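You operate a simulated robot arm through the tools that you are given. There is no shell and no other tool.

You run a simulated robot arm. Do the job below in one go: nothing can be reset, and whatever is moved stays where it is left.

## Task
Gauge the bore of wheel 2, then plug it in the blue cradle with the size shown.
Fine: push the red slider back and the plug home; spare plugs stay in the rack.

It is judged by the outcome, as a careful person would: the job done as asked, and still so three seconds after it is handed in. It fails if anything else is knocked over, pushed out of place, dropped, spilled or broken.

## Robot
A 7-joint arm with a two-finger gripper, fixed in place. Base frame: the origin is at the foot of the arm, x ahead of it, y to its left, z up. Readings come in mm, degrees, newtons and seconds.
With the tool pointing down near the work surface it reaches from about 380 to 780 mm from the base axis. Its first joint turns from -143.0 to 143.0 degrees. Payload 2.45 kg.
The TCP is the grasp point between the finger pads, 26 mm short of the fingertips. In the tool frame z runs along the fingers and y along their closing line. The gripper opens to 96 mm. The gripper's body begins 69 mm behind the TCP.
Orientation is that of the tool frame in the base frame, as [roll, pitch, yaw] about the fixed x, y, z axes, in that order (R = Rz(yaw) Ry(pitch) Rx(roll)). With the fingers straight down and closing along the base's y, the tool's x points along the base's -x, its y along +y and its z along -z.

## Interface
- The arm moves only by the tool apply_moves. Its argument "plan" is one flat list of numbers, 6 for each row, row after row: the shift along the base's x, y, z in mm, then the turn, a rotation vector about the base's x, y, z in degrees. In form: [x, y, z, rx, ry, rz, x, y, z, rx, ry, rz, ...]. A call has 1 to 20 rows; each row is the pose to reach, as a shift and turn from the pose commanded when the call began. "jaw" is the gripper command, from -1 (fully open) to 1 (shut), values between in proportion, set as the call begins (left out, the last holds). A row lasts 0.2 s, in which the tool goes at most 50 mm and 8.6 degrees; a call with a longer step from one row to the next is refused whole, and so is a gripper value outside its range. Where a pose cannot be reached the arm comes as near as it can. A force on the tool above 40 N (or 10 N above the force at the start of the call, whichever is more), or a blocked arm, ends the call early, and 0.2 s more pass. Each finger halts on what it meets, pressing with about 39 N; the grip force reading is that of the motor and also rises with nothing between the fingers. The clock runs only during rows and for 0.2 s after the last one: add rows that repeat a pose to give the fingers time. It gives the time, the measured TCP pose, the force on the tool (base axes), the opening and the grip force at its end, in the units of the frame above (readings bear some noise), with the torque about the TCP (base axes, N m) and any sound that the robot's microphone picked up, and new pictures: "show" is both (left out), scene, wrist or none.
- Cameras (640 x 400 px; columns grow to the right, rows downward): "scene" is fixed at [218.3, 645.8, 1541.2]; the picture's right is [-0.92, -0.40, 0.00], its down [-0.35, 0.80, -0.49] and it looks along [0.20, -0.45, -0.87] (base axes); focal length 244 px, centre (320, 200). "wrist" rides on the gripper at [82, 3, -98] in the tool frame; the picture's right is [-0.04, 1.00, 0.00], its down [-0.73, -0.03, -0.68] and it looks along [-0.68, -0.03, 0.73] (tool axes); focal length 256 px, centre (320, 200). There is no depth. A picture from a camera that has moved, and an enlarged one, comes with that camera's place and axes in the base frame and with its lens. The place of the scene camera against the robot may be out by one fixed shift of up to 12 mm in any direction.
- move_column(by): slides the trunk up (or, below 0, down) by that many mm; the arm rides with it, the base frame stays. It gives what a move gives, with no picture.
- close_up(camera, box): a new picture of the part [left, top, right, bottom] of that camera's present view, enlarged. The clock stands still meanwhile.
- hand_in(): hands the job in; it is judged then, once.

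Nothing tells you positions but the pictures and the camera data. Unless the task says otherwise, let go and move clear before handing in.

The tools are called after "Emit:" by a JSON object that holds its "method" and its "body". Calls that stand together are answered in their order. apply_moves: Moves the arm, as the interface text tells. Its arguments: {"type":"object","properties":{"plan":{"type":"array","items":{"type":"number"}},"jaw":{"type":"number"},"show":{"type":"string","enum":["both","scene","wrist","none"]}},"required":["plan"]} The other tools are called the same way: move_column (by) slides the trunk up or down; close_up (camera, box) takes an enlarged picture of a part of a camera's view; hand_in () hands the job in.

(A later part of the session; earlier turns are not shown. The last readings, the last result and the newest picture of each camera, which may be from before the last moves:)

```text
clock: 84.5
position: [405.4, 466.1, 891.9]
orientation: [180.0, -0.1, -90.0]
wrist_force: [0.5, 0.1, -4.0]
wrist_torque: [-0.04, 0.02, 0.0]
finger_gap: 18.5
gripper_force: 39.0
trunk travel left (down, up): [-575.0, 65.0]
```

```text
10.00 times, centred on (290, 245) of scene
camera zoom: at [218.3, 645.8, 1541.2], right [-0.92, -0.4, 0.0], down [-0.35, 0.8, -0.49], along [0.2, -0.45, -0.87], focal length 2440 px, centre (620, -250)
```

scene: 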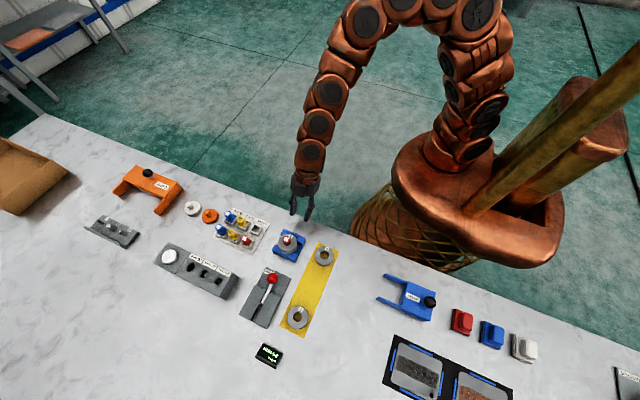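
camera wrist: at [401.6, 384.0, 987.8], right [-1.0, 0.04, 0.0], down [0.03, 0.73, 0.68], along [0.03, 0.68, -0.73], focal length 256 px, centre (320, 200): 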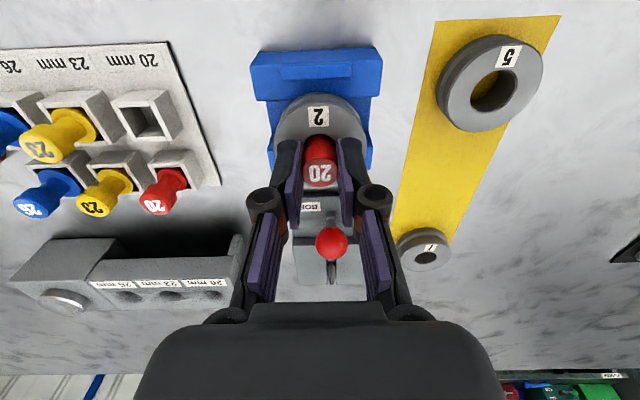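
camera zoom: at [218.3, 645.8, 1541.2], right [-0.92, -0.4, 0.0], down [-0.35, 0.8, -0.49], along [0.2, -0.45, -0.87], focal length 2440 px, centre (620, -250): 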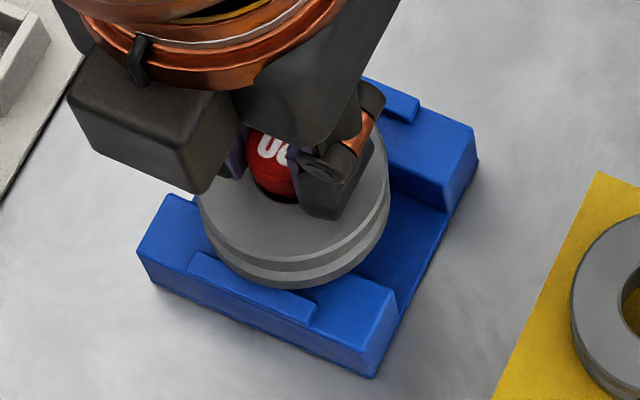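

The wheel lifts with the plug (-4 N), so it's held tightly. I'll hold it a few millimetres above the rails and see whether its weight eases it down off the plug.

Emit:
{"method": "apply_moves", "body": {"plan": [0, 0, 1, 0, 0, 0, 0, 0, 2, 0, 0, 0, 0, 0, 3, 0, 0, 0, 0, 0, 4, 0, 0, 0, 0, 0, 4, 0, 0, 0, 0, 0, 4, 0, 0, 0, 0, 0, 4, 0, 0, 0, 0, 0, 4, 0, 0, 0, 0, 0, 4, 0, 0, 0, 0, 0, 4, 0, 0, 0, 0, 0, 4, 0, 0, 0, 0, 0, 4, 0, 0, 0, 0, 0, 4, 0, 0, 0, 0, 0, 4, 0, 0, 0, 0, 0, 4, 0, 0, 0, 0, 0, 4, 0, 0, 0, 0, 0, 4, 0, 0, 0, 0, 0, 4, 0, 0, 0], "show": "none"}}

Emit:
{"method": "close_up", "body": {"camera": "wrist", "box": [260, 80, 380, 220]}}

Emit:
{"method": "close_up", "body": {"camera": "wrist", "box": [295, 105, 345, 155]}}

```text
clock: 88.3
position: [404.3, 466.3, 894.8]
orientation: [179.9, 0.0, -90.0]
wrist_force: [-0.1, -0.1, -4.7]
wrist_torque: [0.0, 0.0, 0.0]
finger_gap: 18.2
gripper_force: 39.4
trunk travel left (down, up): [-575.0, 65.0]
```

```text
2.86 times, centred on (320, 150) of wrist
camera zoom: at [401.3, 384.9, 994.1], right [-1.0, 0.04, 0.0], down [0.03, 0.73, 0.68], along [0.03, 0.68, -0.73], focal length 731 px, centre (320, 343)
```

zoom: 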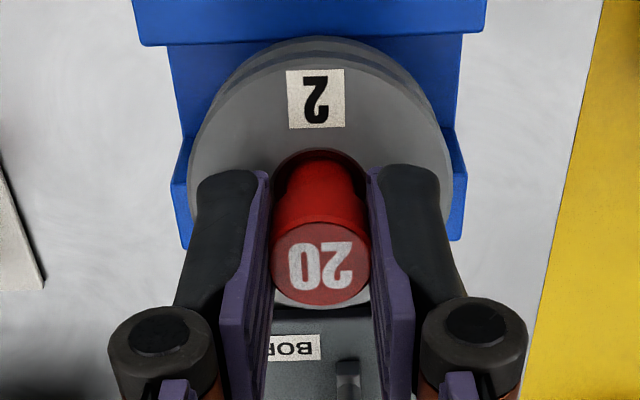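

```text
8.00 times, centred on (320, 130) of wrist
camera zoom: at [401.3, 384.9, 994.1], right [-1.0, 0.04, 0.0], down [0.03, 0.73, 0.68], along [0.03, 0.68, -0.73], focal length 2048 px, centre (320, 760)
```

zoom: 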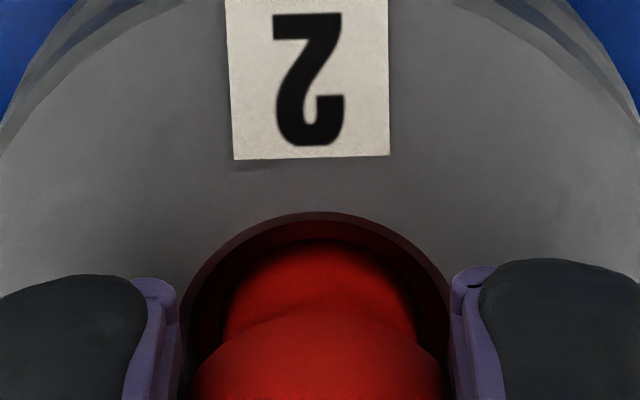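

The wheel crept down about 1.6 mm relative to the plug in under 4 s, so this works gently. I'll keep holding, a little higher, and let it ease off.

Emit:
{"method": "apply_moves", "body": {"plan": [0, 0, 1, 0, 0, 0, 0, 0, 1, 0, 0, 0, 0, 0, 1, 0, 0, 0, 0, 0, 1, 0, 0, 0, 0, 0, 1, 0, 0, 0, 0, 0, 1, 0, 0, 0, 0, 0, 1, 0, 0, 0, 0, 0, 1, 0, 0, 0, 0, 0, 1, 0, 0, 0, 0, 0, 1, 0, 0, 0, 0, 0, 1, 0, 0, 0, 0, 0, 1, 0, 0, 0, 0, 0, 1, 0, 0, 0, 0, 0, 1, 0, 0, 0, 0, 0, 1, 0, 0, 0, 0, 0, 1, 0, 0, 0, 0, 0, 1, 0, 0, 0, 0, 0, 1, 0, 0, 0, 0, 0, 1, 0, 0, 0, 0, 0, 1, 0, 0, 0], "show": "none"}}

Emit:
{"method": "close_up", "body": {"camera": "wrist", "box": [260, 80, 380, 220]}}

Emit:
{"method": "close_up", "body": {"camera": "wrist", "box": [295, 105, 345, 155]}}

```text
clock: 92.5
position: [404.1, 466.3, 895.3]
orientation: [179.9, 0.1, -90.1]
wrist_force: [0.0, -0.2, -3.5]
wrist_torque: [0.0, 0.03, 0.01]
finger_gap: 18.4
gripper_force: 38.7
trunk travel left (down, up): [-575.0, 65.0]
```

```text
2.86 times, centred on (320, 150) of wrist
camera zoom: at [401.0, 385.0, 995.2], right [-1.0, 0.04, 0.0], down [0.03, 0.73, 0.68], along [0.03, 0.68, -0.73], focal length 731 px, centre (320, 343)
```

zoom: 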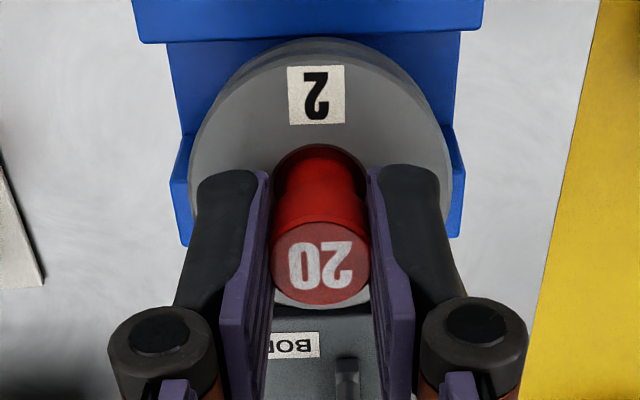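

```text
8.00 times, centred on (320, 130) of wrist
camera zoom: at [401.0, 385.0, 995.2], right [-1.0, 0.04, 0.0], down [0.03, 0.73, 0.68], along [0.03, 0.68, -0.73], focal length 2048 px, centre (320, 760)
```

zoom: 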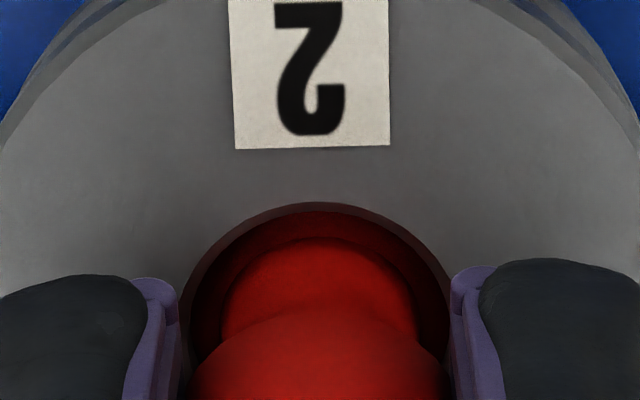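

It's progressing at about 0.3 mm/s. I'll keep holding.

Emit:
{"method": "apply_moves", "body": {"plan": [0, 0, 0, 0, 0, 0, 0, 0, 0, 0, 0, 0, 0, 0, 0, 0, 0, 0, 0, 0, 0, 0, 0, 0, 0, 0, 0, 0, 0, 0, 0, 0, 0, 0, 0, 0, 0, 0, 0, 0, 0, 0, 0, 0, 0, 0, 0, 0, 0, 0, 0, 0, 0, 0, 0, 0, 0, 0, 0, 0, 0, 0, 0, 0, 0, 0, 0, 0, 0, 0, 0, 0, 0, 0, 0, 0, 0, 0, 0, 0, 0, 0, 0, 0, 0, 0, 0, 0, 0, 0, 0, 0, 0, 0, 0, 0, 0, 0, 0, 0, 0, 0, 0, 0, 0, 0, 0, 0, 0, 0, 0, 0, 0, 0, 0, 0, 0, 0, 0, 0], "show": "none"}}

Emit:
{"method": "apply_moves", "body": {"plan": [0, 0, 0, 0, 0, 0, 0, 0, 0, 0, 0, 0, 0, 0, 0, 0, 0, 0, 0, 0, 0, 0, 0, 0, 0, 0, 0, 0, 0, 0, 0, 0, 0, 0, 0, 0, 0, 0, 0, 0, 0, 0, 0, 0, 0, 0, 0, 0, 0, 0, 0, 0, 0, 0, 0, 0, 0, 0, 0, 0, 0, 0, 0, 0, 0, 0, 0, 0, 0, 0, 0, 0, 0, 0, 0, 0, 0, 0, 0, 0, 0, 0, 0, 0, 0, 0, 0, 0, 0, 0, 0, 0, 0, 0, 0, 0, 0, 0, 0, 0, 0, 0, 0, 0, 0, 0, 0, 0, 0, 0, 0, 0, 0, 0, 0, 0, 0, 0, 0, 0], "show": "none"}}

Emit:
{"method": "close_up", "body": {"camera": "wrist", "box": [260, 80, 380, 220]}}

Emit:
{"method": "close_up", "body": {"camera": "wrist", "box": [295, 105, 345, 155]}}

```text
clock: 96.7
position: [404.4, 465.4, 895.4]
orientation: [-180.0, 0.0, -90.0]
wrist_force: [0.3, 0.0, -2.9]
wrist_torque: [0.0, 0.02, 0.02]
finger_gap: 18.4
gripper_force: 38.5
trunk travel left (down, up): [-575.0, 65.0]
```

```text
clock: 100.9
position: [404.8, 465.4, 895.7]
orientation: [180.0, 0.1, -90.0]
wrist_force: [-0.4, -0.1, -5.0]
wrist_torque: [-0.01, -0.02, 0.0]
finger_gap: 18.5
gripper_force: 38.7
trunk travel left (down, up): [-575.0, 65.0]
```

```text
2.86 times, centred on (320, 150) of wrist
camera zoom: at [400.9, 384.9, 995.1], right [-1.0, 0.04, 0.0], down [0.03, 0.73, 0.68], along [0.03, 0.68, -0.73], focal length 731 px, centre (320, 343)
```

zoom: 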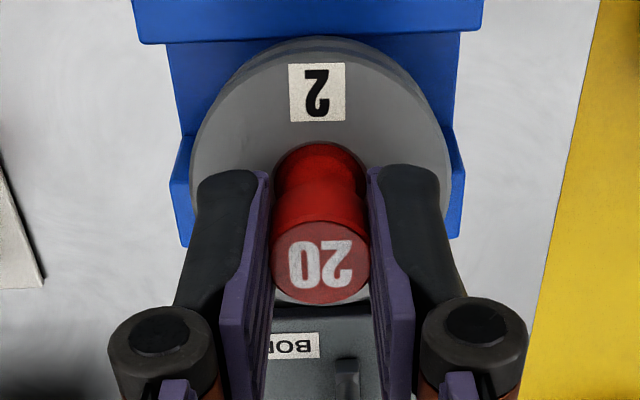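

```text
8.00 times, centred on (320, 130) of wrist
camera zoom: at [400.9, 384.9, 995.1], right [-1.0, 0.04, 0.0], down [0.03, 0.73, 0.68], along [0.03, 0.68, -0.73], focal length 2048 px, centre (320, 760)
```

zoom: 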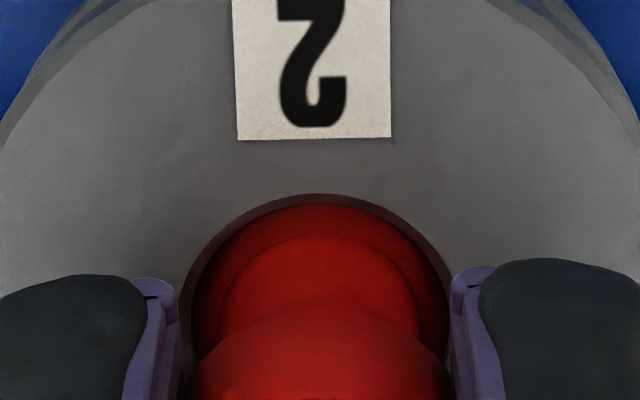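

It's slower now but still moving, about 4 mm recovered so far. I'll continue holding.

Emit:
{"method": "apply_moves", "body": {"plan": [0, 0, 0, 0, 0, 0, 0, 0, 0, 0, 0, 0, 0, 0, 0, 0, 0, 0, 0, 0, 0, 0, 0, 0, 0, 0, 0, 0, 0, 0, 0, 0, 0, 0, 0, 0, 0, 0, 0, 0, 0, 0, 0, 0, 0, 0, 0, 0, 0, 0, 0, 0, 0, 0, 0, 0, 0, 0, 0, 0, 0, 0, 0, 0, 0, 0, 0, 0, 0, 0, 0, 0, 0, 0, 0, 0, 0, 0, 0, 0, 0, 0, 0, 0, 0, 0, 0, 0, 0, 0, 0, 0, 0, 0, 0, 0, 0, 0, 0, 0, 0, 0, 0, 0, 0, 0, 0, 0, 0, 0, 0, 0, 0, 0, 0, 0, 0, 0, 0, 0], "show": "none"}}

Emit:
{"method": "apply_moves", "body": {"plan": [0, 0, 0, 0, 0, 0, 0, 0, 0, 0, 0, 0, 0, 0, 0, 0, 0, 0, 0, 0, 0, 0, 0, 0, 0, 0, 0, 0, 0, 0, 0, 0, 0, 0, 0, 0, 0, 0, 0, 0, 0, 0, 0, 0, 0, 0, 0, 0, 0, 0, 0, 0, 0, 0, 0, 0, 0, 0, 0, 0, 0, 0, 0, 0, 0, 0, 0, 0, 0, 0, 0, 0, 0, 0, 0, 0, 0, 0, 0, 0, 0, 0, 0, 0, 0, 0, 0, 0, 0, 0, 0, 0, 0, 0, 0, 0, 0, 0, 0, 0, 0, 0, 0, 0, 0, 0, 0, 0, 0, 0, 0, 0, 0, 0, 0, 0, 0, 0, 0, 0], "show": "none"}}

Emit:
{"method": "apply_moves", "body": {"plan": [0, 0, 0, 0, 0, 0, 0, 0, 0, 0, 0, 0, 0, 0, 0, 0, 0, 0, 0, 0, 0, 0, 0, 0, 0, 0, 0, 0, 0, 0, 0, 0, 0, 0, 0, 0, 0, 0, 0, 0, 0, 0, 0, 0, 0, 0, 0, 0, 0, 0, 0, 0, 0, 0, 0, 0, 0, 0, 0, 0, 0, 0, 0, 0, 0, 0, 0, 0, 0, 0, 0, 0, 0, 0, 0, 0, 0, 0, 0, 0, 0, 0, 0, 0, 0, 0, 0, 0, 0, 0, 0, 0, 0, 0, 0, 0, 0, 0, 0, 0, 0, 0, 0, 0, 0, 0, 0, 0, 0, 0, 0, 0, 0, 0, 0, 0, 0, 0, 0, 0], "show": "none"}}

Emit:
{"method": "close_up", "body": {"camera": "wrist", "box": [260, 80, 380, 220]}}

Emit:
{"method": "close_up", "body": {"camera": "wrist", "box": [295, 105, 345, 155]}}

Emit:
{"method": "close_up", "body": {"camera": "scene", "box": [270, 225, 310, 265]}}

```text
clock: 105.1
position: [404.3, 466.1, 895.8]
orientation: [-180.0, -0.1, -90.0]
wrist_force: [0.1, 0.3, -3.9]
wrist_torque: [-0.05, 0.01, -0.02]
finger_gap: 18.4
gripper_force: 39.2
trunk travel left (down, up): [-575.0, 65.0]
```

```text
clock: 109.3
position: [403.3, 464.8, 894.9]
orientation: [-180.0, 0.0, -90.0]
wrist_force: [-0.4, 0.3, -1.6]
wrist_torque: [0.01, -0.01, -0.03]
finger_gap: 18.3
gripper_force: 39.4
trunk travel left (down, up): [-575.0, 65.0]
```

```text
clock: 113.5
position: [404.4, 466.4, 895.3]
orientation: [-180.0, 0.0, -90.0]
wrist_force: [-0.7, 0.5, -1.8]
wrist_torque: [-0.03, -0.01, 0.01]
finger_gap: 18.4
gripper_force: 38.6
trunk travel left (down, up): [-575.0, 65.0]
```

```text
2.86 times, centred on (320, 150) of wrist
camera zoom: at [400.9, 385.0, 995.2], right [-1.0, 0.04, 0.0], down [0.03, 0.73, 0.68], along [0.03, 0.68, -0.73], focal length 731 px, centre (320, 343)
```

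zoom: 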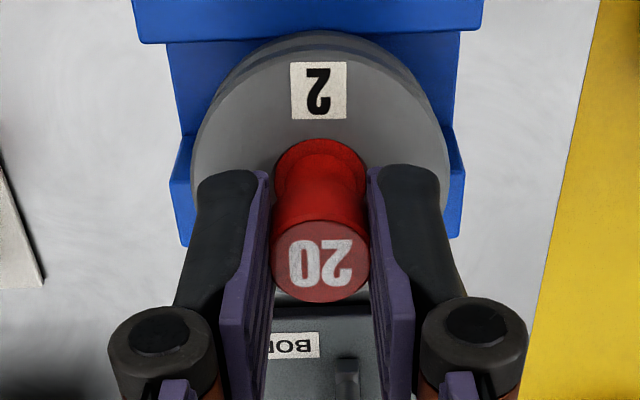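

```text
8.00 times, centred on (320, 130) of wrist
camera zoom: at [400.9, 385.0, 995.2], right [-1.0, 0.04, 0.0], down [0.03, 0.73, 0.68], along [0.03, 0.68, -0.73], focal length 2048 px, centre (320, 760)
```

zoom: 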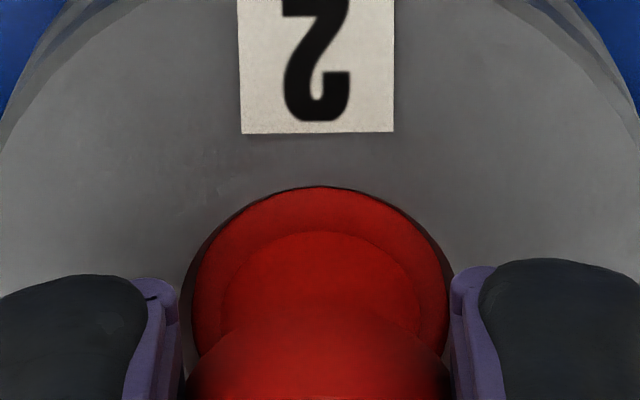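

```text
10.00 times, centred on (290, 245) of scene
camera zoom: at [218.3, 645.8, 1541.2], right [-0.92, -0.4, 0.0], down [-0.35, 0.8, -0.49], along [0.2, -0.45, -0.87], focal length 2440 px, centre (620, -250)
```

zoom: 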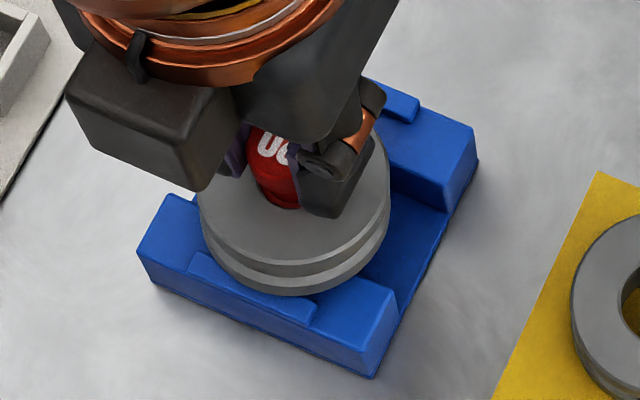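

The flange is now back level with the wheel face, and the load on the wrist has halved. I'll hold a bit longer to see the wheel settle on the rails.

Emit:
{"method": "apply_moves", "body": {"plan": [0, 0, 0, 0, 0, 0, 0, 0, 0, 0, 0, 0, 0, 0, 0, 0, 0, 0, 0, 0, 0, 0, 0, 0, 0, 0, 0, 0, 0, 0, 0, 0, 0, 0, 0, 0, 0, 0, 0, 0, 0, 0, 0, 0, 0, 0, 0, 0, 0, 0, 0, 0, 0, 0, 0, 0, 0, 0, 0, 0, 0, 0, 0, 0, 0, 0, 0, 0, 0, 0, 0, 0, 0, 0, 0, 0, 0, 0, 0, 0, 0, 0, 0, 0, 0, 0, 0, 0, 0, 0, 0, 0, 0, 0, 0, 0, 0, 0, 0, 0, 0, 0, 0, 0, 0, 0, 0, 0, 0, 0, 0, 0, 0, 0, 0, 0, 0, 0, 0, 0], "show": "none"}}

Emit:
{"method": "apply_moves", "body": {"plan": [0, 0, 0, 0, 0, 0, 0, 0, 0, 0, 0, 0, 0, 0, 0, 0, 0, 0, 0, 0, 0, 0, 0, 0, 0, 0, 0, 0, 0, 0, 0, 0, 0, 0, 0, 0, 0, 0, 0, 0, 0, 0, 0, 0, 0, 0, 0, 0, 0, 0, 0, 0, 0, 0, 0, 0, 0, 0, 0, 0, 0, 0, 0, 0, 0, 0, 0, 0, 0, 0, 0, 0, 0, 0, 0, 0, 0, 0, 0, 0, 0, 0, 0, 0, 0, 0, 0, 0, 0, 0, 0, 0, 0, 0, 0, 0, 0, 0, 0, 0, 0, 0, 0, 0, 0, 0, 0, 0, 0, 0, 0, 0, 0, 0, 0, 0, 0, 0, 0, 0], "show": "none"}}

Emit:
{"method": "close_up", "body": {"camera": "wrist", "box": [295, 105, 345, 155]}}

Emit:
{"method": "close_up", "body": {"camera": "scene", "box": [275, 235, 305, 265]}}

```text
clock: 117.7
position: [403.9, 465.2, 895.5]
orientation: [180.0, 0.0, -90.0]
wrist_force: [-1.1, 0.1, -2.8]
wrist_torque: [-0.01, 0.01, 0.01]
finger_gap: 18.6
gripper_force: 38.9
trunk travel left (down, up): [-575.0, 65.0]
```

```text
clock: 121.9
position: [403.7, 466.6, 895.2]
orientation: [180.0, 0.0, -90.0]
wrist_force: [0.1, 0.2, -1.9]
wrist_torque: [0.01, -0.02, -0.01]
finger_gap: 18.8
gripper_force: 38.6
trunk travel left (down, up): [-575.0, 65.0]
```

```text
8.00 times, centred on (320, 130) of wrist
camera zoom: at [400.9, 385.0, 995.2], right [-1.0, 0.04, 0.0], down [0.03, 0.73, 0.68], along [0.03, 0.68, -0.73], focal length 2048 px, centre (320, 760)
```

zoom: 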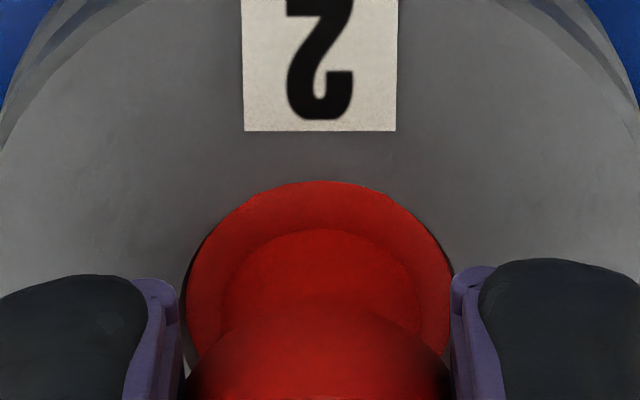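

```text
13.33 times, centred on (290, 250) of scene
camera zoom: at [218.3, 645.8, 1541.2], right [-0.92, -0.4, 0.0], down [-0.35, 0.8, -0.49], along [0.2, -0.45, -0.87], focal length 3253 px, centre (720, -467)
```

zoom: 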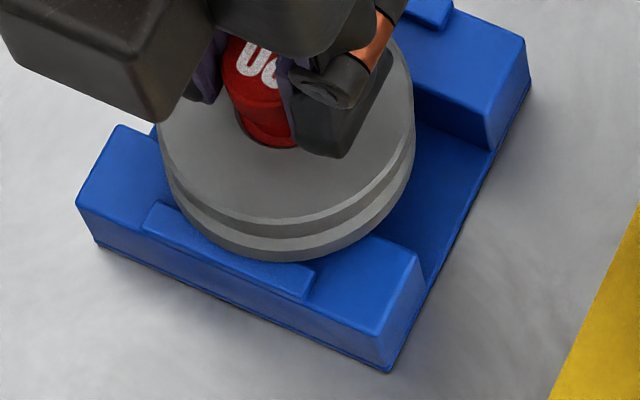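

The near side of the flange is out above the face, but the load suggests the wheel is hanging slightly tilted on the far side. I'll raise a little more to let it come free.

Emit:
{"method": "apply_moves", "body": {"plan": [0, 0, 1, 0, 0, 0, 0, 0, 2, 0, 0, 0, 0, 0, 2, 0, 0, 0, 0, 0, 2, 0, 0, 0, 0, 0, 2, 0, 0, 0, 0, 0, 2, 0, 0, 0, 0, 0, 2, 0, 0, 0, 0, 0, 2, 0, 0, 0, 0, 0, 2, 0, 0, 0, 0, 0, 2, 0, 0, 0, 0, 0, 2, 0, 0, 0, 0, 0, 2, 0, 0, 0], "show": "wrist"}}

Emit:
{"method": "close_up", "body": {"camera": "wrist", "box": [295, 105, 345, 155]}}

Emit:
{"method": "close_up", "body": {"camera": "scene", "box": [275, 235, 305, 265]}}

```text
clock: 124.5
position: [403.1, 465.8, 897.4]
orientation: [-180.0, 0.0, -90.0]
wrist_force: [-0.2, 0.1, -3.6]
wrist_torque: [0.01, 0.01, 0.02]
finger_gap: 18.5
gripper_force: 38.9
trunk travel left (down, up): [-575.0, 65.0]
camera wrist: at [401.3, 385.3, 997.0], right [-1.0, 0.04, 0.0], down [0.03, 0.73, 0.68], along [0.03, 0.68, -0.73], focal length 256 px, centre (320, 200)
```

wrist: 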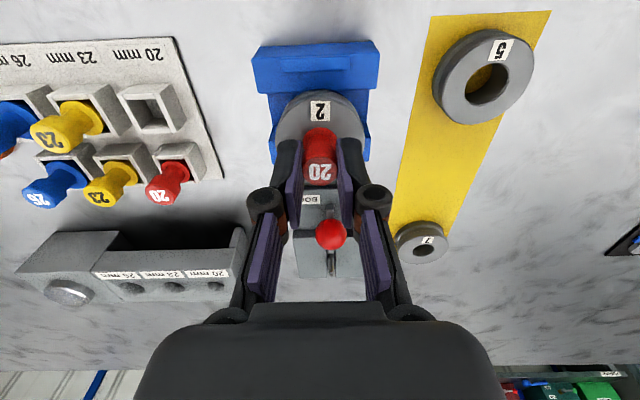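

```text
8.00 times, centred on (320, 130) of wrist
camera zoom: at [401.3, 385.3, 997.0], right [-1.0, 0.04, 0.0], down [0.03, 0.73, 0.68], along [0.03, 0.68, -0.73], focal length 2048 px, centre (320, 760)
```

zoom: 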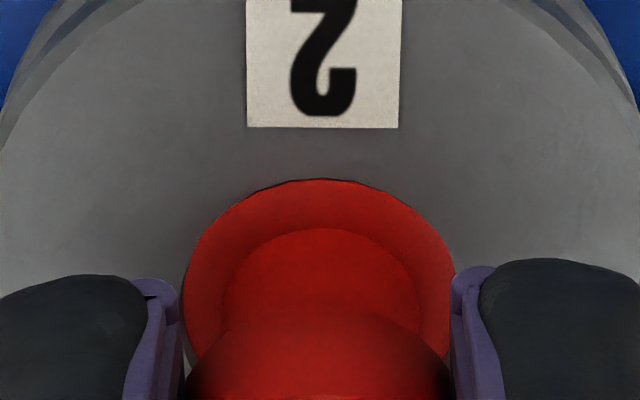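

```text
13.33 times, centred on (290, 250) of scene
camera zoom: at [218.3, 645.8, 1541.2], right [-0.92, -0.4, 0.0], down [-0.35, 0.8, -0.49], along [0.2, -0.45, -0.87], focal length 3253 px, centre (720, -467)
```

zoom: 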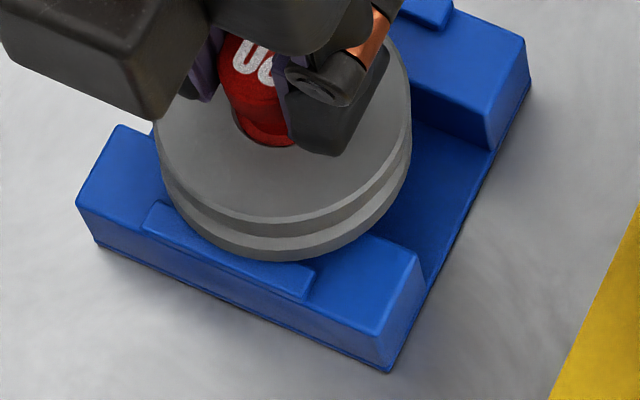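

The flange is now about level with or just above the face, with the wheel still hanging about 3 mm over the rails. I'll keep holding until it lets go.

Emit:
{"method": "apply_moves", "body": {"plan": [0, 0, 0, 0, 0, 0, 0, 0, 0, 0, 0, 0, 0, 0, 0, 0, 0, 0, 0, 0, 0, 0, 0, 0, 0, 0, 0, 0, 0, 0, 0, 0, 0, 0, 0, 0, 0, 0, 0, 0, 0, 0, 0, 0, 0, 0, 0, 0, 0, 0, 0, 0, 0, 0, 0, 0, 0, 0, 0, 0, 0, 0, 0, 0, 0, 0, 0, 0, 0, 0, 0, 0, 0, 0, 0, 0, 0, 0, 0, 0, 0, 0, 0, 0, 0, 0, 0, 0, 0, 0, 0, 0, 0, 0, 0, 0, 0, 0, 0, 0, 0, 0, 0, 0, 0, 0, 0, 0, 0, 0, 0, 0, 0, 0, 0, 0, 0, 0, 0, 0], "show": "none"}}

Emit:
{"method": "apply_moves", "body": {"plan": [0, 0, 0, 0, 0, 0, 0, 0, 0, 0, 0, 0, 0, 0, 0, 0, 0, 0, 0, 0, 0, 0, 0, 0, 0, 0, 0, 0, 0, 0, 0, 0, 0, 0, 0, 0, 0, 0, 0, 0, 0, 0, 0, 0, 0, 0, 0, 0, 0, 0, 0, 0, 0, 0, 0, 0, 0, 0, 0, 0, 0, 0, 0, 0, 0, 0, 0, 0, 0, 0, 0, 0, 0, 0, 0, 0, 0, 0, 0, 0, 0, 0, 0, 0, 0, 0, 0, 0, 0, 0, 0, 0, 0, 0, 0, 0, 0, 0, 0, 0, 0, 0, 0, 0, 0, 0, 0, 0, 0, 0, 0, 0, 0, 0, 0, 0, 0, 0, 0, 0], "show": "none"}}

Emit:
{"method": "close_up", "body": {"camera": "wrist", "box": [295, 105, 345, 155]}}

Emit:
{"method": "close_up", "body": {"camera": "wrist", "box": [240, 70, 400, 220]}}

Emit:
{"method": "close_up", "body": {"camera": "scene", "box": [275, 235, 305, 265]}}

```text
clock: 128.7
position: [403.8, 465.4, 896.8]
orientation: [180.0, 0.1, -90.0]
wrist_force: [0.7, 0.8, -3.5]
wrist_torque: [-0.01, 0.01, 0.02]
finger_gap: 18.3
gripper_force: 38.7
trunk travel left (down, up): [-575.0, 65.0]
```

```text
clock: 132.9
position: [404.2, 466.5, 898.2]
orientation: [-179.9, 0.1, -90.0]
wrist_force: [0.0, 0.6, 0.0]
wrist_torque: [0.05, -0.06, -0.02]
finger_gap: 18.2
gripper_force: 38.8
trunk travel left (down, up): [-575.0, 65.0]
```

```text
8.00 times, centred on (320, 130) of wrist
camera zoom: at [401.3, 385.3, 997.1], right [-1.0, 0.04, 0.0], down [0.03, 0.73, 0.68], along [0.03, 0.68, -0.73], focal length 2048 px, centre (320, 760)
```

zoom: 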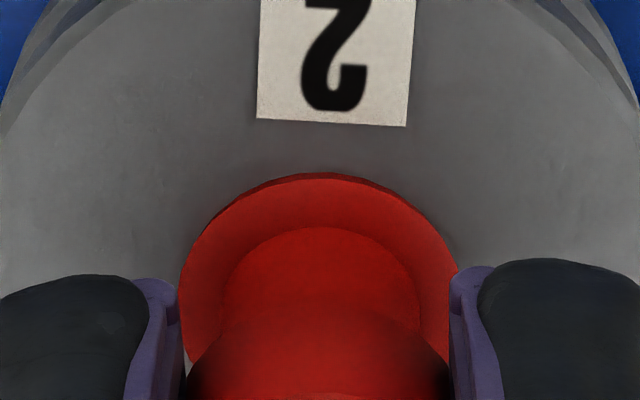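

```text
2.67 times, centred on (320, 145) of wrist
camera zoom: at [401.3, 385.3, 997.1], right [-1.0, 0.04, 0.0], down [0.03, 0.73, 0.68], along [0.03, 0.68, -0.73], focal length 683 px, centre (320, 347)
```

zoom: 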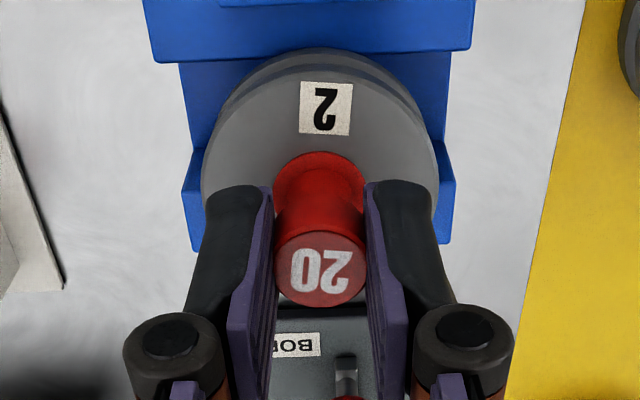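

```text
13.33 times, centred on (290, 250) of scene
camera zoom: at [218.3, 645.8, 1541.2], right [-0.92, -0.4, 0.0], down [-0.35, 0.8, -0.49], along [0.2, -0.45, -0.87], focal length 3253 px, centre (720, -467)
```

zoom: 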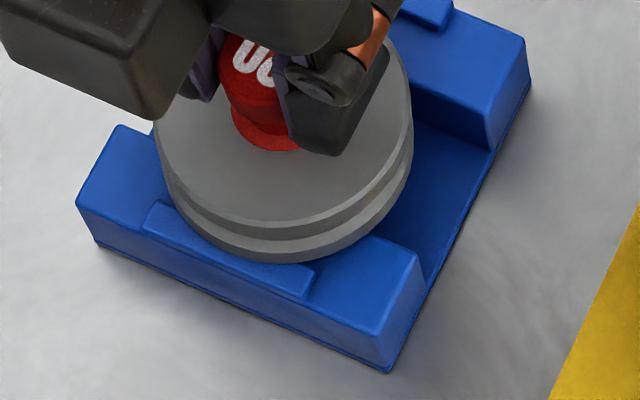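

The wheel has settled back on the rails (0 N load) and the flange is now clearly above the face and wider than the bore rim, so home is the flange resting on the face. I'll lower it very gently until light contact only.

Emit:
{"method": "apply_moves", "body": {"plan": [0, 0, -0.4, 0, 0, 0, 0, 0, -0.4, 0, 0, 0], "show": "none"}}

Emit:
{"method": "apply_moves", "body": {"plan": [0, 0, -0.4, 0, 0, 0, 0, 0, -0.4, 0, 0, 0], "show": "none"}}

Emit:
{"method": "close_up", "body": {"camera": "wrist", "box": [295, 105, 345, 155]}}

Emit:
{"method": "close_up", "body": {"camera": "scene", "box": [280, 230, 300, 250]}}

```text
clock: 133.5
position: [403.3, 467.0, 897.5]
orientation: [-179.9, 0.0, -90.1]
wrist_force: [2.0, 0.4, 3.5]
wrist_torque: [0.0, -0.03, 0.05]
finger_gap: 18.3
gripper_force: 38.9
trunk travel left (down, up): [-575.0, 65.0]
```

```text
clock: 134.1
position: [405.0, 466.6, 897.3]
orientation: [180.0, 0.0, -89.9]
wrist_force: [-0.1, 1.3, 2.3]
wrist_torque: [0.1, -0.01, -0.02]
finger_gap: 18.9
gripper_force: 38.9
trunk travel left (down, up): [-575.0, 65.0]
```

```text
8.00 times, centred on (320, 130) of wrist
camera zoom: at [401.3, 385.3, 996.7], right [-1.0, 0.04, 0.0], down [0.03, 0.73, 0.68], along [0.03, 0.68, -0.73], focal length 2048 px, centre (320, 760)
```

zoom: 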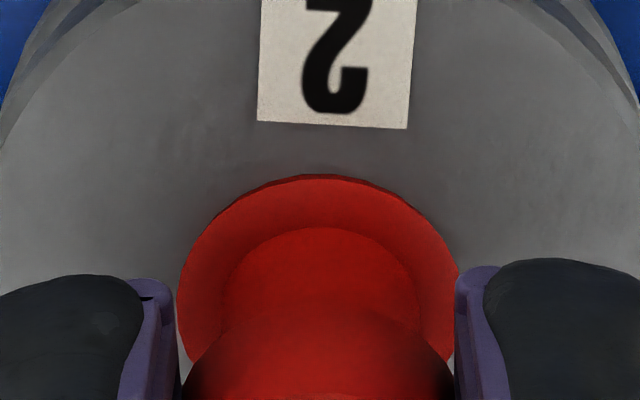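

```text
16.00 times, centred on (290, 240) of scene
camera zoom: at [218.3, 645.8, 1541.2], right [-0.92, -0.4, 0.0], down [-0.35, 0.8, -0.49], along [0.2, -0.45, -0.87], focal length 3904 px, centre (800, -440)
```

zoom: 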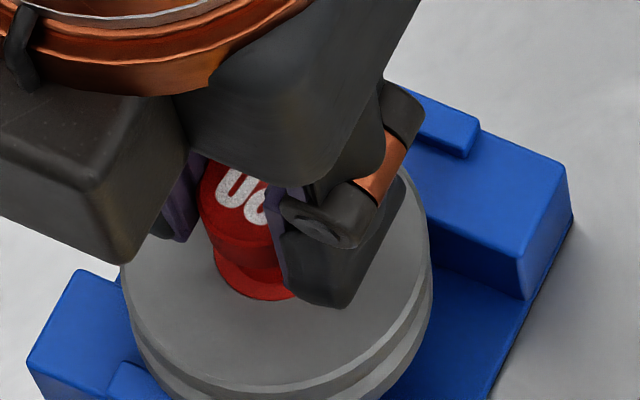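

Light contact (2–3 N) with the flange resting on the wheel face. I'll release without pressing further and inspect.

Emit:
{"method": "apply_moves", "body": {"plan": [0, 0, 0, 0, 0, 0, 0, 0, 0, 0, 0, 0, 0, 0, 0, 0, 0, 0], "jaw": 0.25, "show": "none"}}

Emit:
{"method": "apply_moves", "body": {"plan": [0, 0, 10, 0, 0, 0, 0, 0, 35, 0, 0, 0, 0, -35, 50, 0, 0, 0, 0, -75, 50, 0, 0, 0, 0, -110, 50, 0, 0, 0, 0, -120, 35, 8, 0, 0, 0, -120, 10, 16, 0, 0, 0, -120, -15, 24, 0, 0, 0, -120, -30, 30, 0, 0, 0, -120, -30, 30, 0, 0], "jaw": -1, "show": "both"}}

Emit:
{"method": "close_up", "body": {"camera": "wrist", "box": [290, 180, 360, 250]}}

Emit:
{"method": "close_up", "body": {"camera": "scene", "box": [276, 228, 304, 256]}}

```text
clock: 134.9
position: [404.8, 466.8, 897.4]
orientation: [-179.9, 0.0, -90.1]
wrist_force: [-0.5, -0.3, -0.4]
wrist_torque: [-0.01, 0.0, -0.02]
finger_gap: 36.1
gripper_force: 0.1
trunk travel left (down, up): [-575.0, 65.0]
```

```text
clock: 137.1
position: [403.3, 345.5, 867.7]
orientation: [-179.9, 30.0, -90.0]
wrist_force: [0.5, 0.2, 0.4]
wrist_torque: [-0.01, -0.01, 0.02]
finger_gap: 95.9
gripper_force: 0.1
trunk travel left (down, up): [-575.0, 65.0]
camera wrist: at [400.9, 226.3, 913.7], right [-1.0, 0.03, 0.02], down [0.03, 0.29, 0.96], along [0.03, 0.95, -0.3], focal length 256 px, centre (320, 200)
```

scene: 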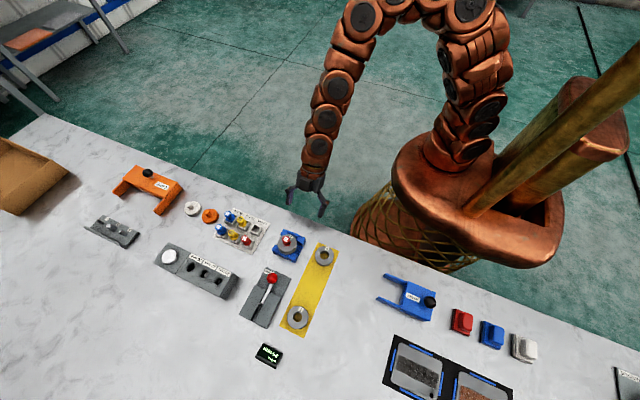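
wrist: 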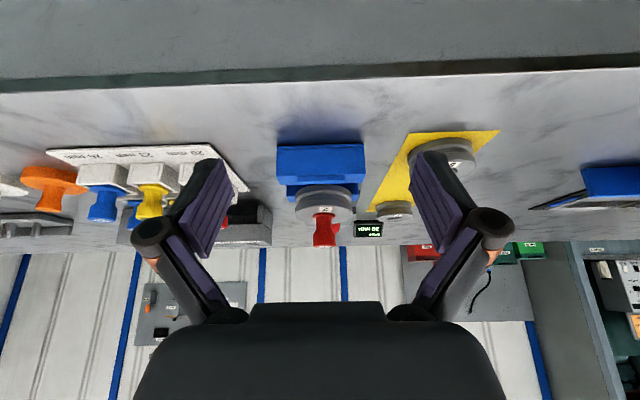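

```text
5.71 times, centred on (325, 215) of wrist
camera zoom: at [400.9, 226.3, 913.7], right [-1.0, 0.03, 0.02], down [0.03, 0.29, 0.96], along [0.03, 0.95, -0.3], focal length 1463 px, centre (291, 114)
```

zoom: 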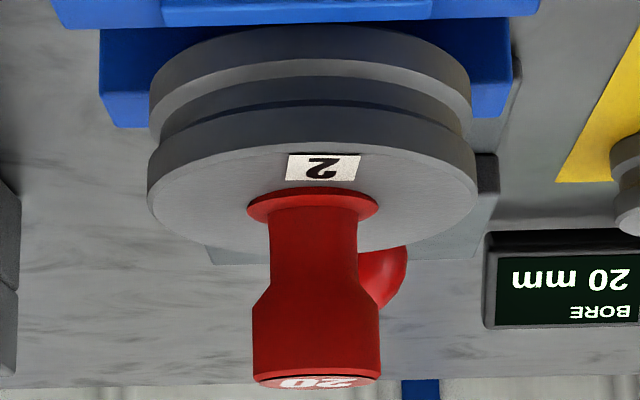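

```text
14.29 times, centred on (290, 242) of scene
camera zoom: at [218.3, 645.8, 1541.2], right [-0.92, -0.4, 0.0], down [-0.35, 0.8, -0.49], along [0.2, -0.45, -0.87], focal length 3486 px, centre (749, -400)
```

zoom: 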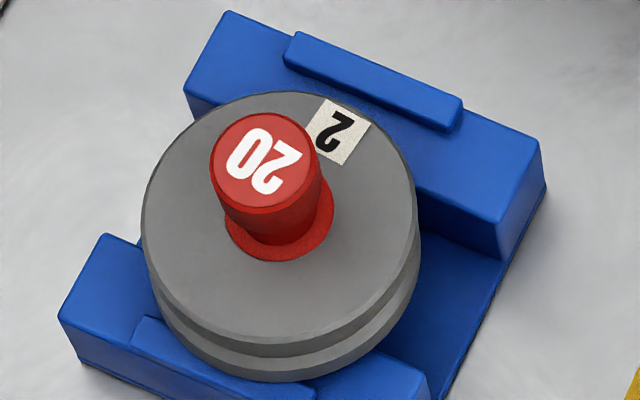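

The flange now sits properly on the wheel face. I'll check for any gap under it and confirm the wheel is still flat between the lips.

Emit:
{"method": "close_up", "body": {"camera": "wrist", "box": [312, 195, 342, 225]}}

Emit:
{"method": "close_up", "body": {"camera": "scene", "box": [278, 240, 304, 262]}}

Emit:
{"method": "close_up", "body": {"camera": "wrist", "box": [270, 135, 375, 230]}}

Emit:
{"method": "close_up", "body": {"camera": "scene", "box": [235, 260, 305, 375]}}

```text
13.33 times, centred on (327, 210) of wrist
camera zoom: at [400.9, 226.3, 913.7], right [-1.0, 0.03, 0.02], down [0.03, 0.29, 0.96], along [0.03, 0.95, -0.3], focal length 3413 px, centre (227, 67)
```

zoom: 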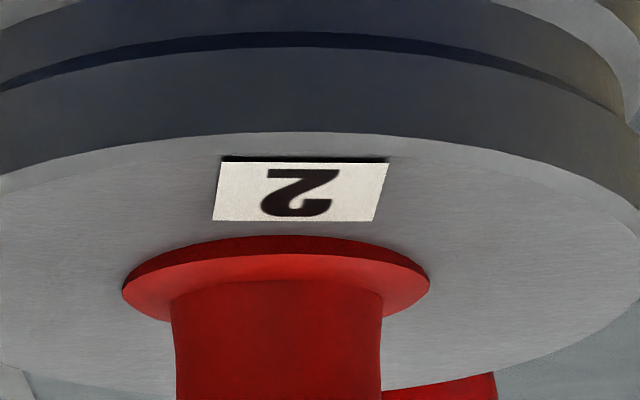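

```text
16.00 times, centred on (291, 251) of scene
camera zoom: at [218.3, 645.8, 1541.2], right [-0.92, -0.4, 0.0], down [-0.35, 0.8, -0.49], along [0.2, -0.45, -0.87], focal length 3904 px, centre (784, -616)
```

zoom: 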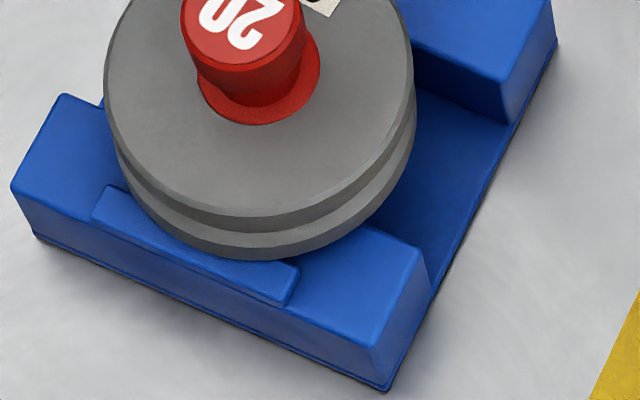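

```text
4.21 times, centred on (322, 182) of wrist
camera zoom: at [400.9, 226.3, 913.7], right [-1.0, 0.03, 0.02], down [0.03, 0.29, 0.96], along [0.03, 0.95, -0.3], focal length 1078 px, centre (310, 274)
```

zoom: 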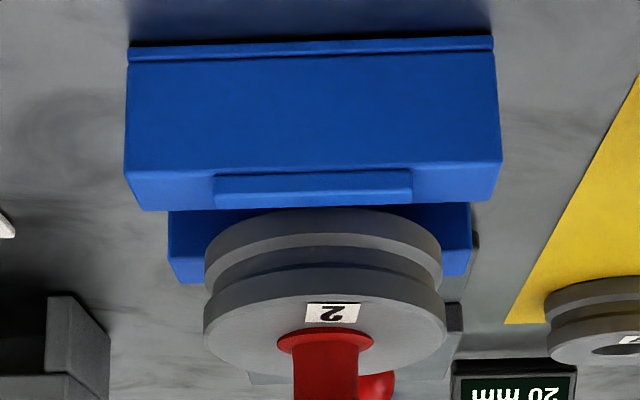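

```text
3.48 times, centred on (270, 318) of scene
camera zoom: at [218.3, 645.8, 1541.2], right [-0.92, -0.4, 0.0], down [-0.35, 0.8, -0.49], along [0.2, -0.45, -0.87], focal length 849 px, centre (494, -209)
```

zoom: 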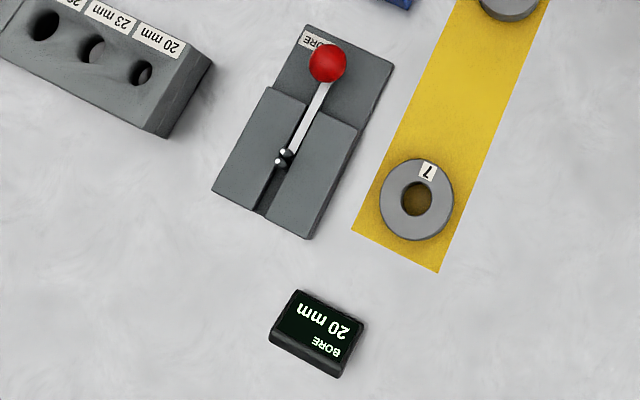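

The gauge is clean and its slider is home, but the wheel's far edge now appears to sit on the cradle's far lip after the lift. I'll look from above to measure how far off it is.

Emit:
{"method": "apply_moves", "body": {"plan": [0, 0, 25, -8, 0, 0, 0, 0, 50, -16, 0, 0, 0, 20, 75, -24, 0, 0, 0, 50, 90, -30, 0, 0, 0, 85, 90, -30, 0, 0, 0, 105, 90, -30, 0, 0, 0, 105, 90, -30, 0, 0], "show": "wrist"}}

Emit:
{"method": "close_up", "body": {"camera": "wrist", "box": [260, 20, 380, 140]}}

Emit:
{"method": "close_up", "body": {"camera": "scene", "box": [266, 224, 314, 264]}}

```text
clock: 138.7
position: [403.2, 451.5, 958.4]
orientation: [-179.9, -0.2, -90.0]
wrist_force: [-0.1, -0.2, 0.7]
wrist_torque: [-0.04, 0.0, 0.0]
finger_gap: 95.9
gripper_force: 0.1
trunk travel left (down, up): [-575.0, 65.0]
camera wrist: at [400.0, 370.2, 1057.4], right [-1.0, 0.04, 0.0], down [0.03, 0.73, 0.68], along [0.03, 0.68, -0.73], focal length 256 px, centre (320, 200)
```

wrist: 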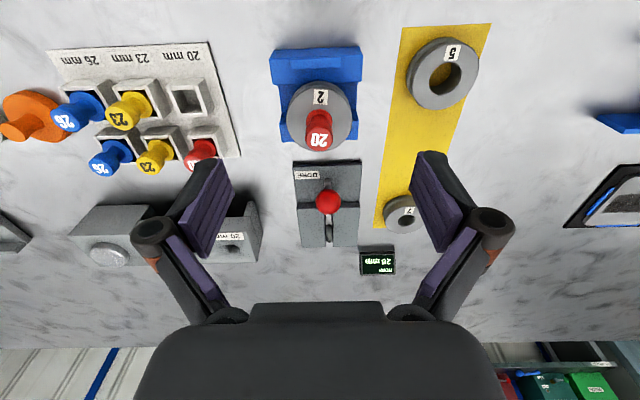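

```text
3.33 times, centred on (320, 80) of wrist
camera zoom: at [400.0, 370.2, 1057.4], right [-1.0, 0.04, 0.0], down [0.03, 0.73, 0.68], along [0.03, 0.68, -0.73], focal length 853 px, centre (320, 600)
```

zoom: 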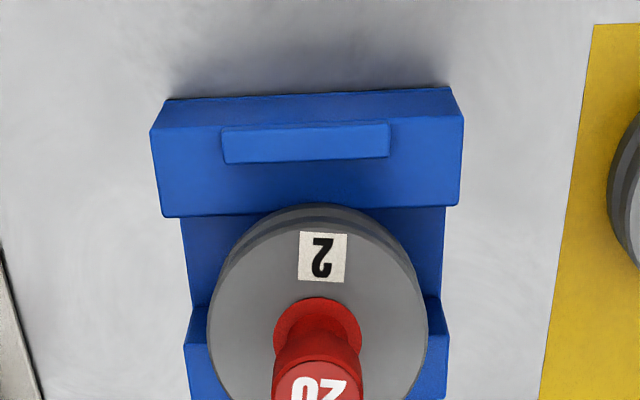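

```text
10.00 times, centred on (290, 244) of scene
camera zoom: at [218.3, 645.8, 1541.2], right [-0.92, -0.4, 0.0], down [-0.35, 0.8, -0.49], along [0.2, -0.45, -0.87], focal length 2440 px, centre (620, -240)
```

zoom: 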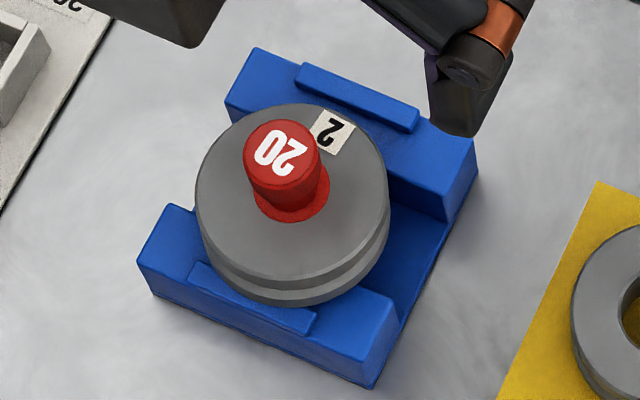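

The wheel is about 3 mm too far toward +y and rests on the far lip. I'll grip its rim along x, lift a touch, shift back about 4 mm and set it down flat with the plug in place.

Emit:
{"method": "apply_moves", "body": {"plan": [1.4, 19.5, -10, 0, 0, 0, 1.4, 19.5, -40, 0, 0, 0, 1.4, 19.5, -70, 0, 0, 0, 1.4, 19.5, -88, 0, 0, 0, 1.4, 19.5, -96.5, 0, 0, 0, 1.4, 19.5, -96.5, 0, 0, 0], "jaw": -1, "show": "wrist"}}

Emit:
{"method": "close_up", "body": {"camera": "wrist", "box": [240, 80, 400, 240]}}

```text
clock: 140.1
position: [405.0, 471.4, 860.1]
orientation: [179.9, -0.1, -90.0]
wrist_force: [0.1, -0.7, 0.8]
wrist_torque: [-0.01, -0.01, -0.01]
finger_gap: 95.9
gripper_force: 0.1
trunk travel left (down, up): [-575.0, 65.0]
camera wrist: at [402.4, 390.1, 959.4], right [-1.0, 0.04, 0.0], down [0.03, 0.73, 0.68], along [0.03, 0.68, -0.73], focal length 256 px, centre (320, 200)
```

wrist: 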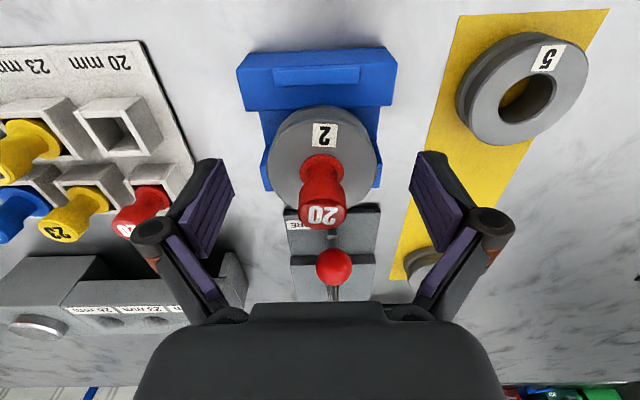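

```text
2.50 times, centred on (320, 160) of wrist
camera zoom: at [402.4, 390.1, 959.4], right [-1.0, 0.04, 0.0], down [0.03, 0.73, 0.68], along [0.03, 0.68, -0.73], focal length 640 px, centre (320, 300)
```

zoom: 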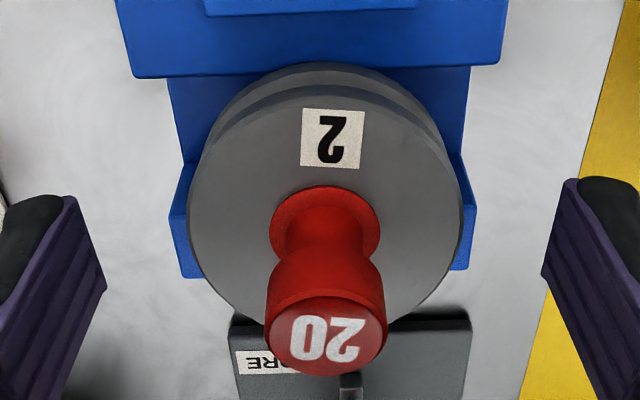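

The wheel is tilted slightly, with its far edge up on the lip, and the fingers straddle its rim clear of the plug. Closing gently on the rim.

Emit:
{"method": "apply_moves", "body": {"plan": [0, 0, 0, 0, 0, 0, 0, 0, 0, 0, 0, 0, 0, 0, 0, 0, 0, 0, 0, 0, 0, 0, 0, 0, 0, 0, 0, 0, 0, 0], "jaw": 1, "show": "wrist"}}

Emit:
{"method": "apply_moves", "body": {"plan": [0, 0, 2, 0, 0, 0, 0, 0, 5, 0, 0, 0, 0, 0, 5, 0, 0, 0], "show": "wrist"}}

Emit:
{"method": "close_up", "body": {"camera": "wrist", "box": [240, 80, 400, 240]}}

Emit:
{"method": "close_up", "body": {"camera": "scene", "box": [275, 235, 305, 265]}}

```text
clock: 141.3
position: [405.1, 471.1, 859.6]
orientation: [180.0, -0.1, -90.0]
wrist_force: [-0.7, -0.1, 0.6]
wrist_torque: [-0.08, 0.01, 0.0]
finger_gap: 55.2
gripper_force: 38.4
trunk travel left (down, up): [-575.0, 65.0]
camera wrist: at [402.3, 390.1, 959.5], right [-1.0, 0.04, 0.0], down [0.03, 0.73, 0.68], along [0.03, 0.68, -0.73], focal length 256 px, centre (320, 200)
```

wrist: 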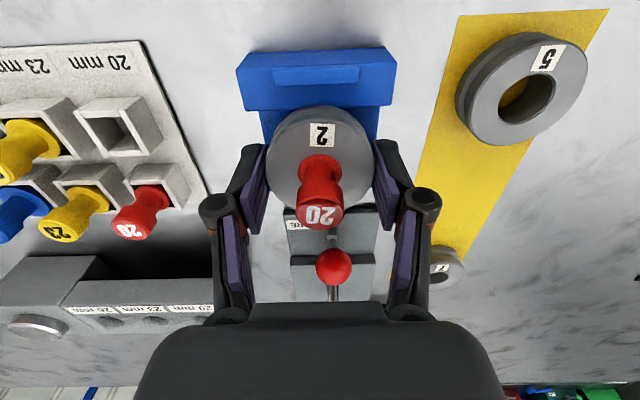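

```text
clock: 142.1
position: [404.8, 469.6, 865.2]
orientation: [179.9, -0.1, -90.0]
wrist_force: [-0.3, 0.0, -3.4]
wrist_torque: [0.02, 0.01, -0.04]
finger_gap: 55.6
gripper_force: 38.5
trunk travel left (down, up): [-575.0, 65.0]
camera wrist: at [402.4, 389.6, 965.1], right [-1.0, 0.04, 0.0], down [0.03, 0.73, 0.68], along [0.03, 0.68, -0.73], focal length 256 px, centre (320, 200)
```

wrist: 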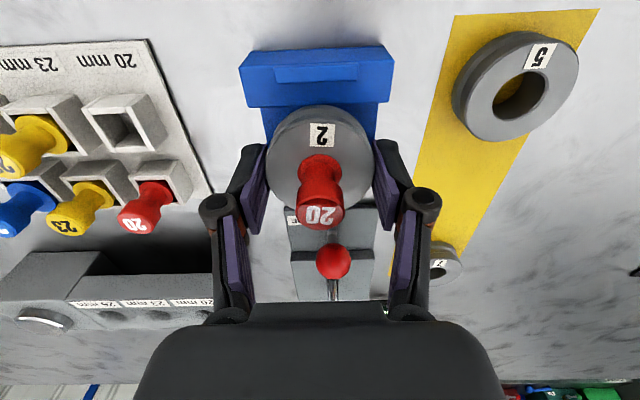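

```text
2.50 times, centred on (320, 160) of wrist
camera zoom: at [402.4, 389.6, 965.1], right [-1.0, 0.04, 0.0], down [0.03, 0.73, 0.68], along [0.03, 0.68, -0.73], focal length 640 px, centre (320, 300)
```

zoom: 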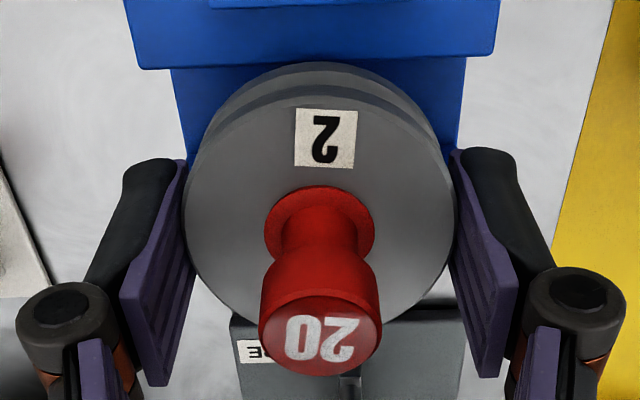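

```text
13.33 times, centred on (290, 250) of scene
camera zoom: at [218.3, 645.8, 1541.2], right [-0.92, -0.4, 0.0], down [-0.35, 0.8, -0.49], along [0.2, -0.45, -0.87], focal length 3253 px, centre (720, -467)
```

zoom: 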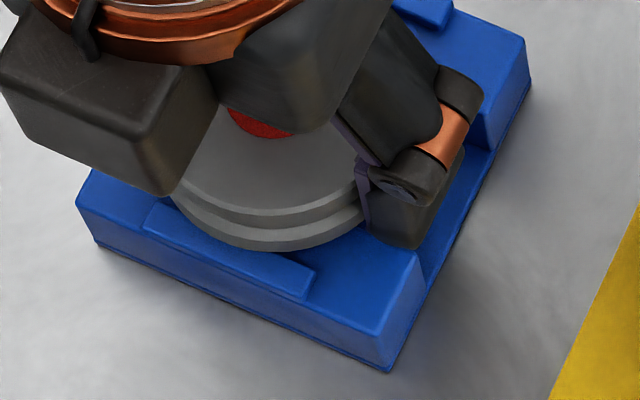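

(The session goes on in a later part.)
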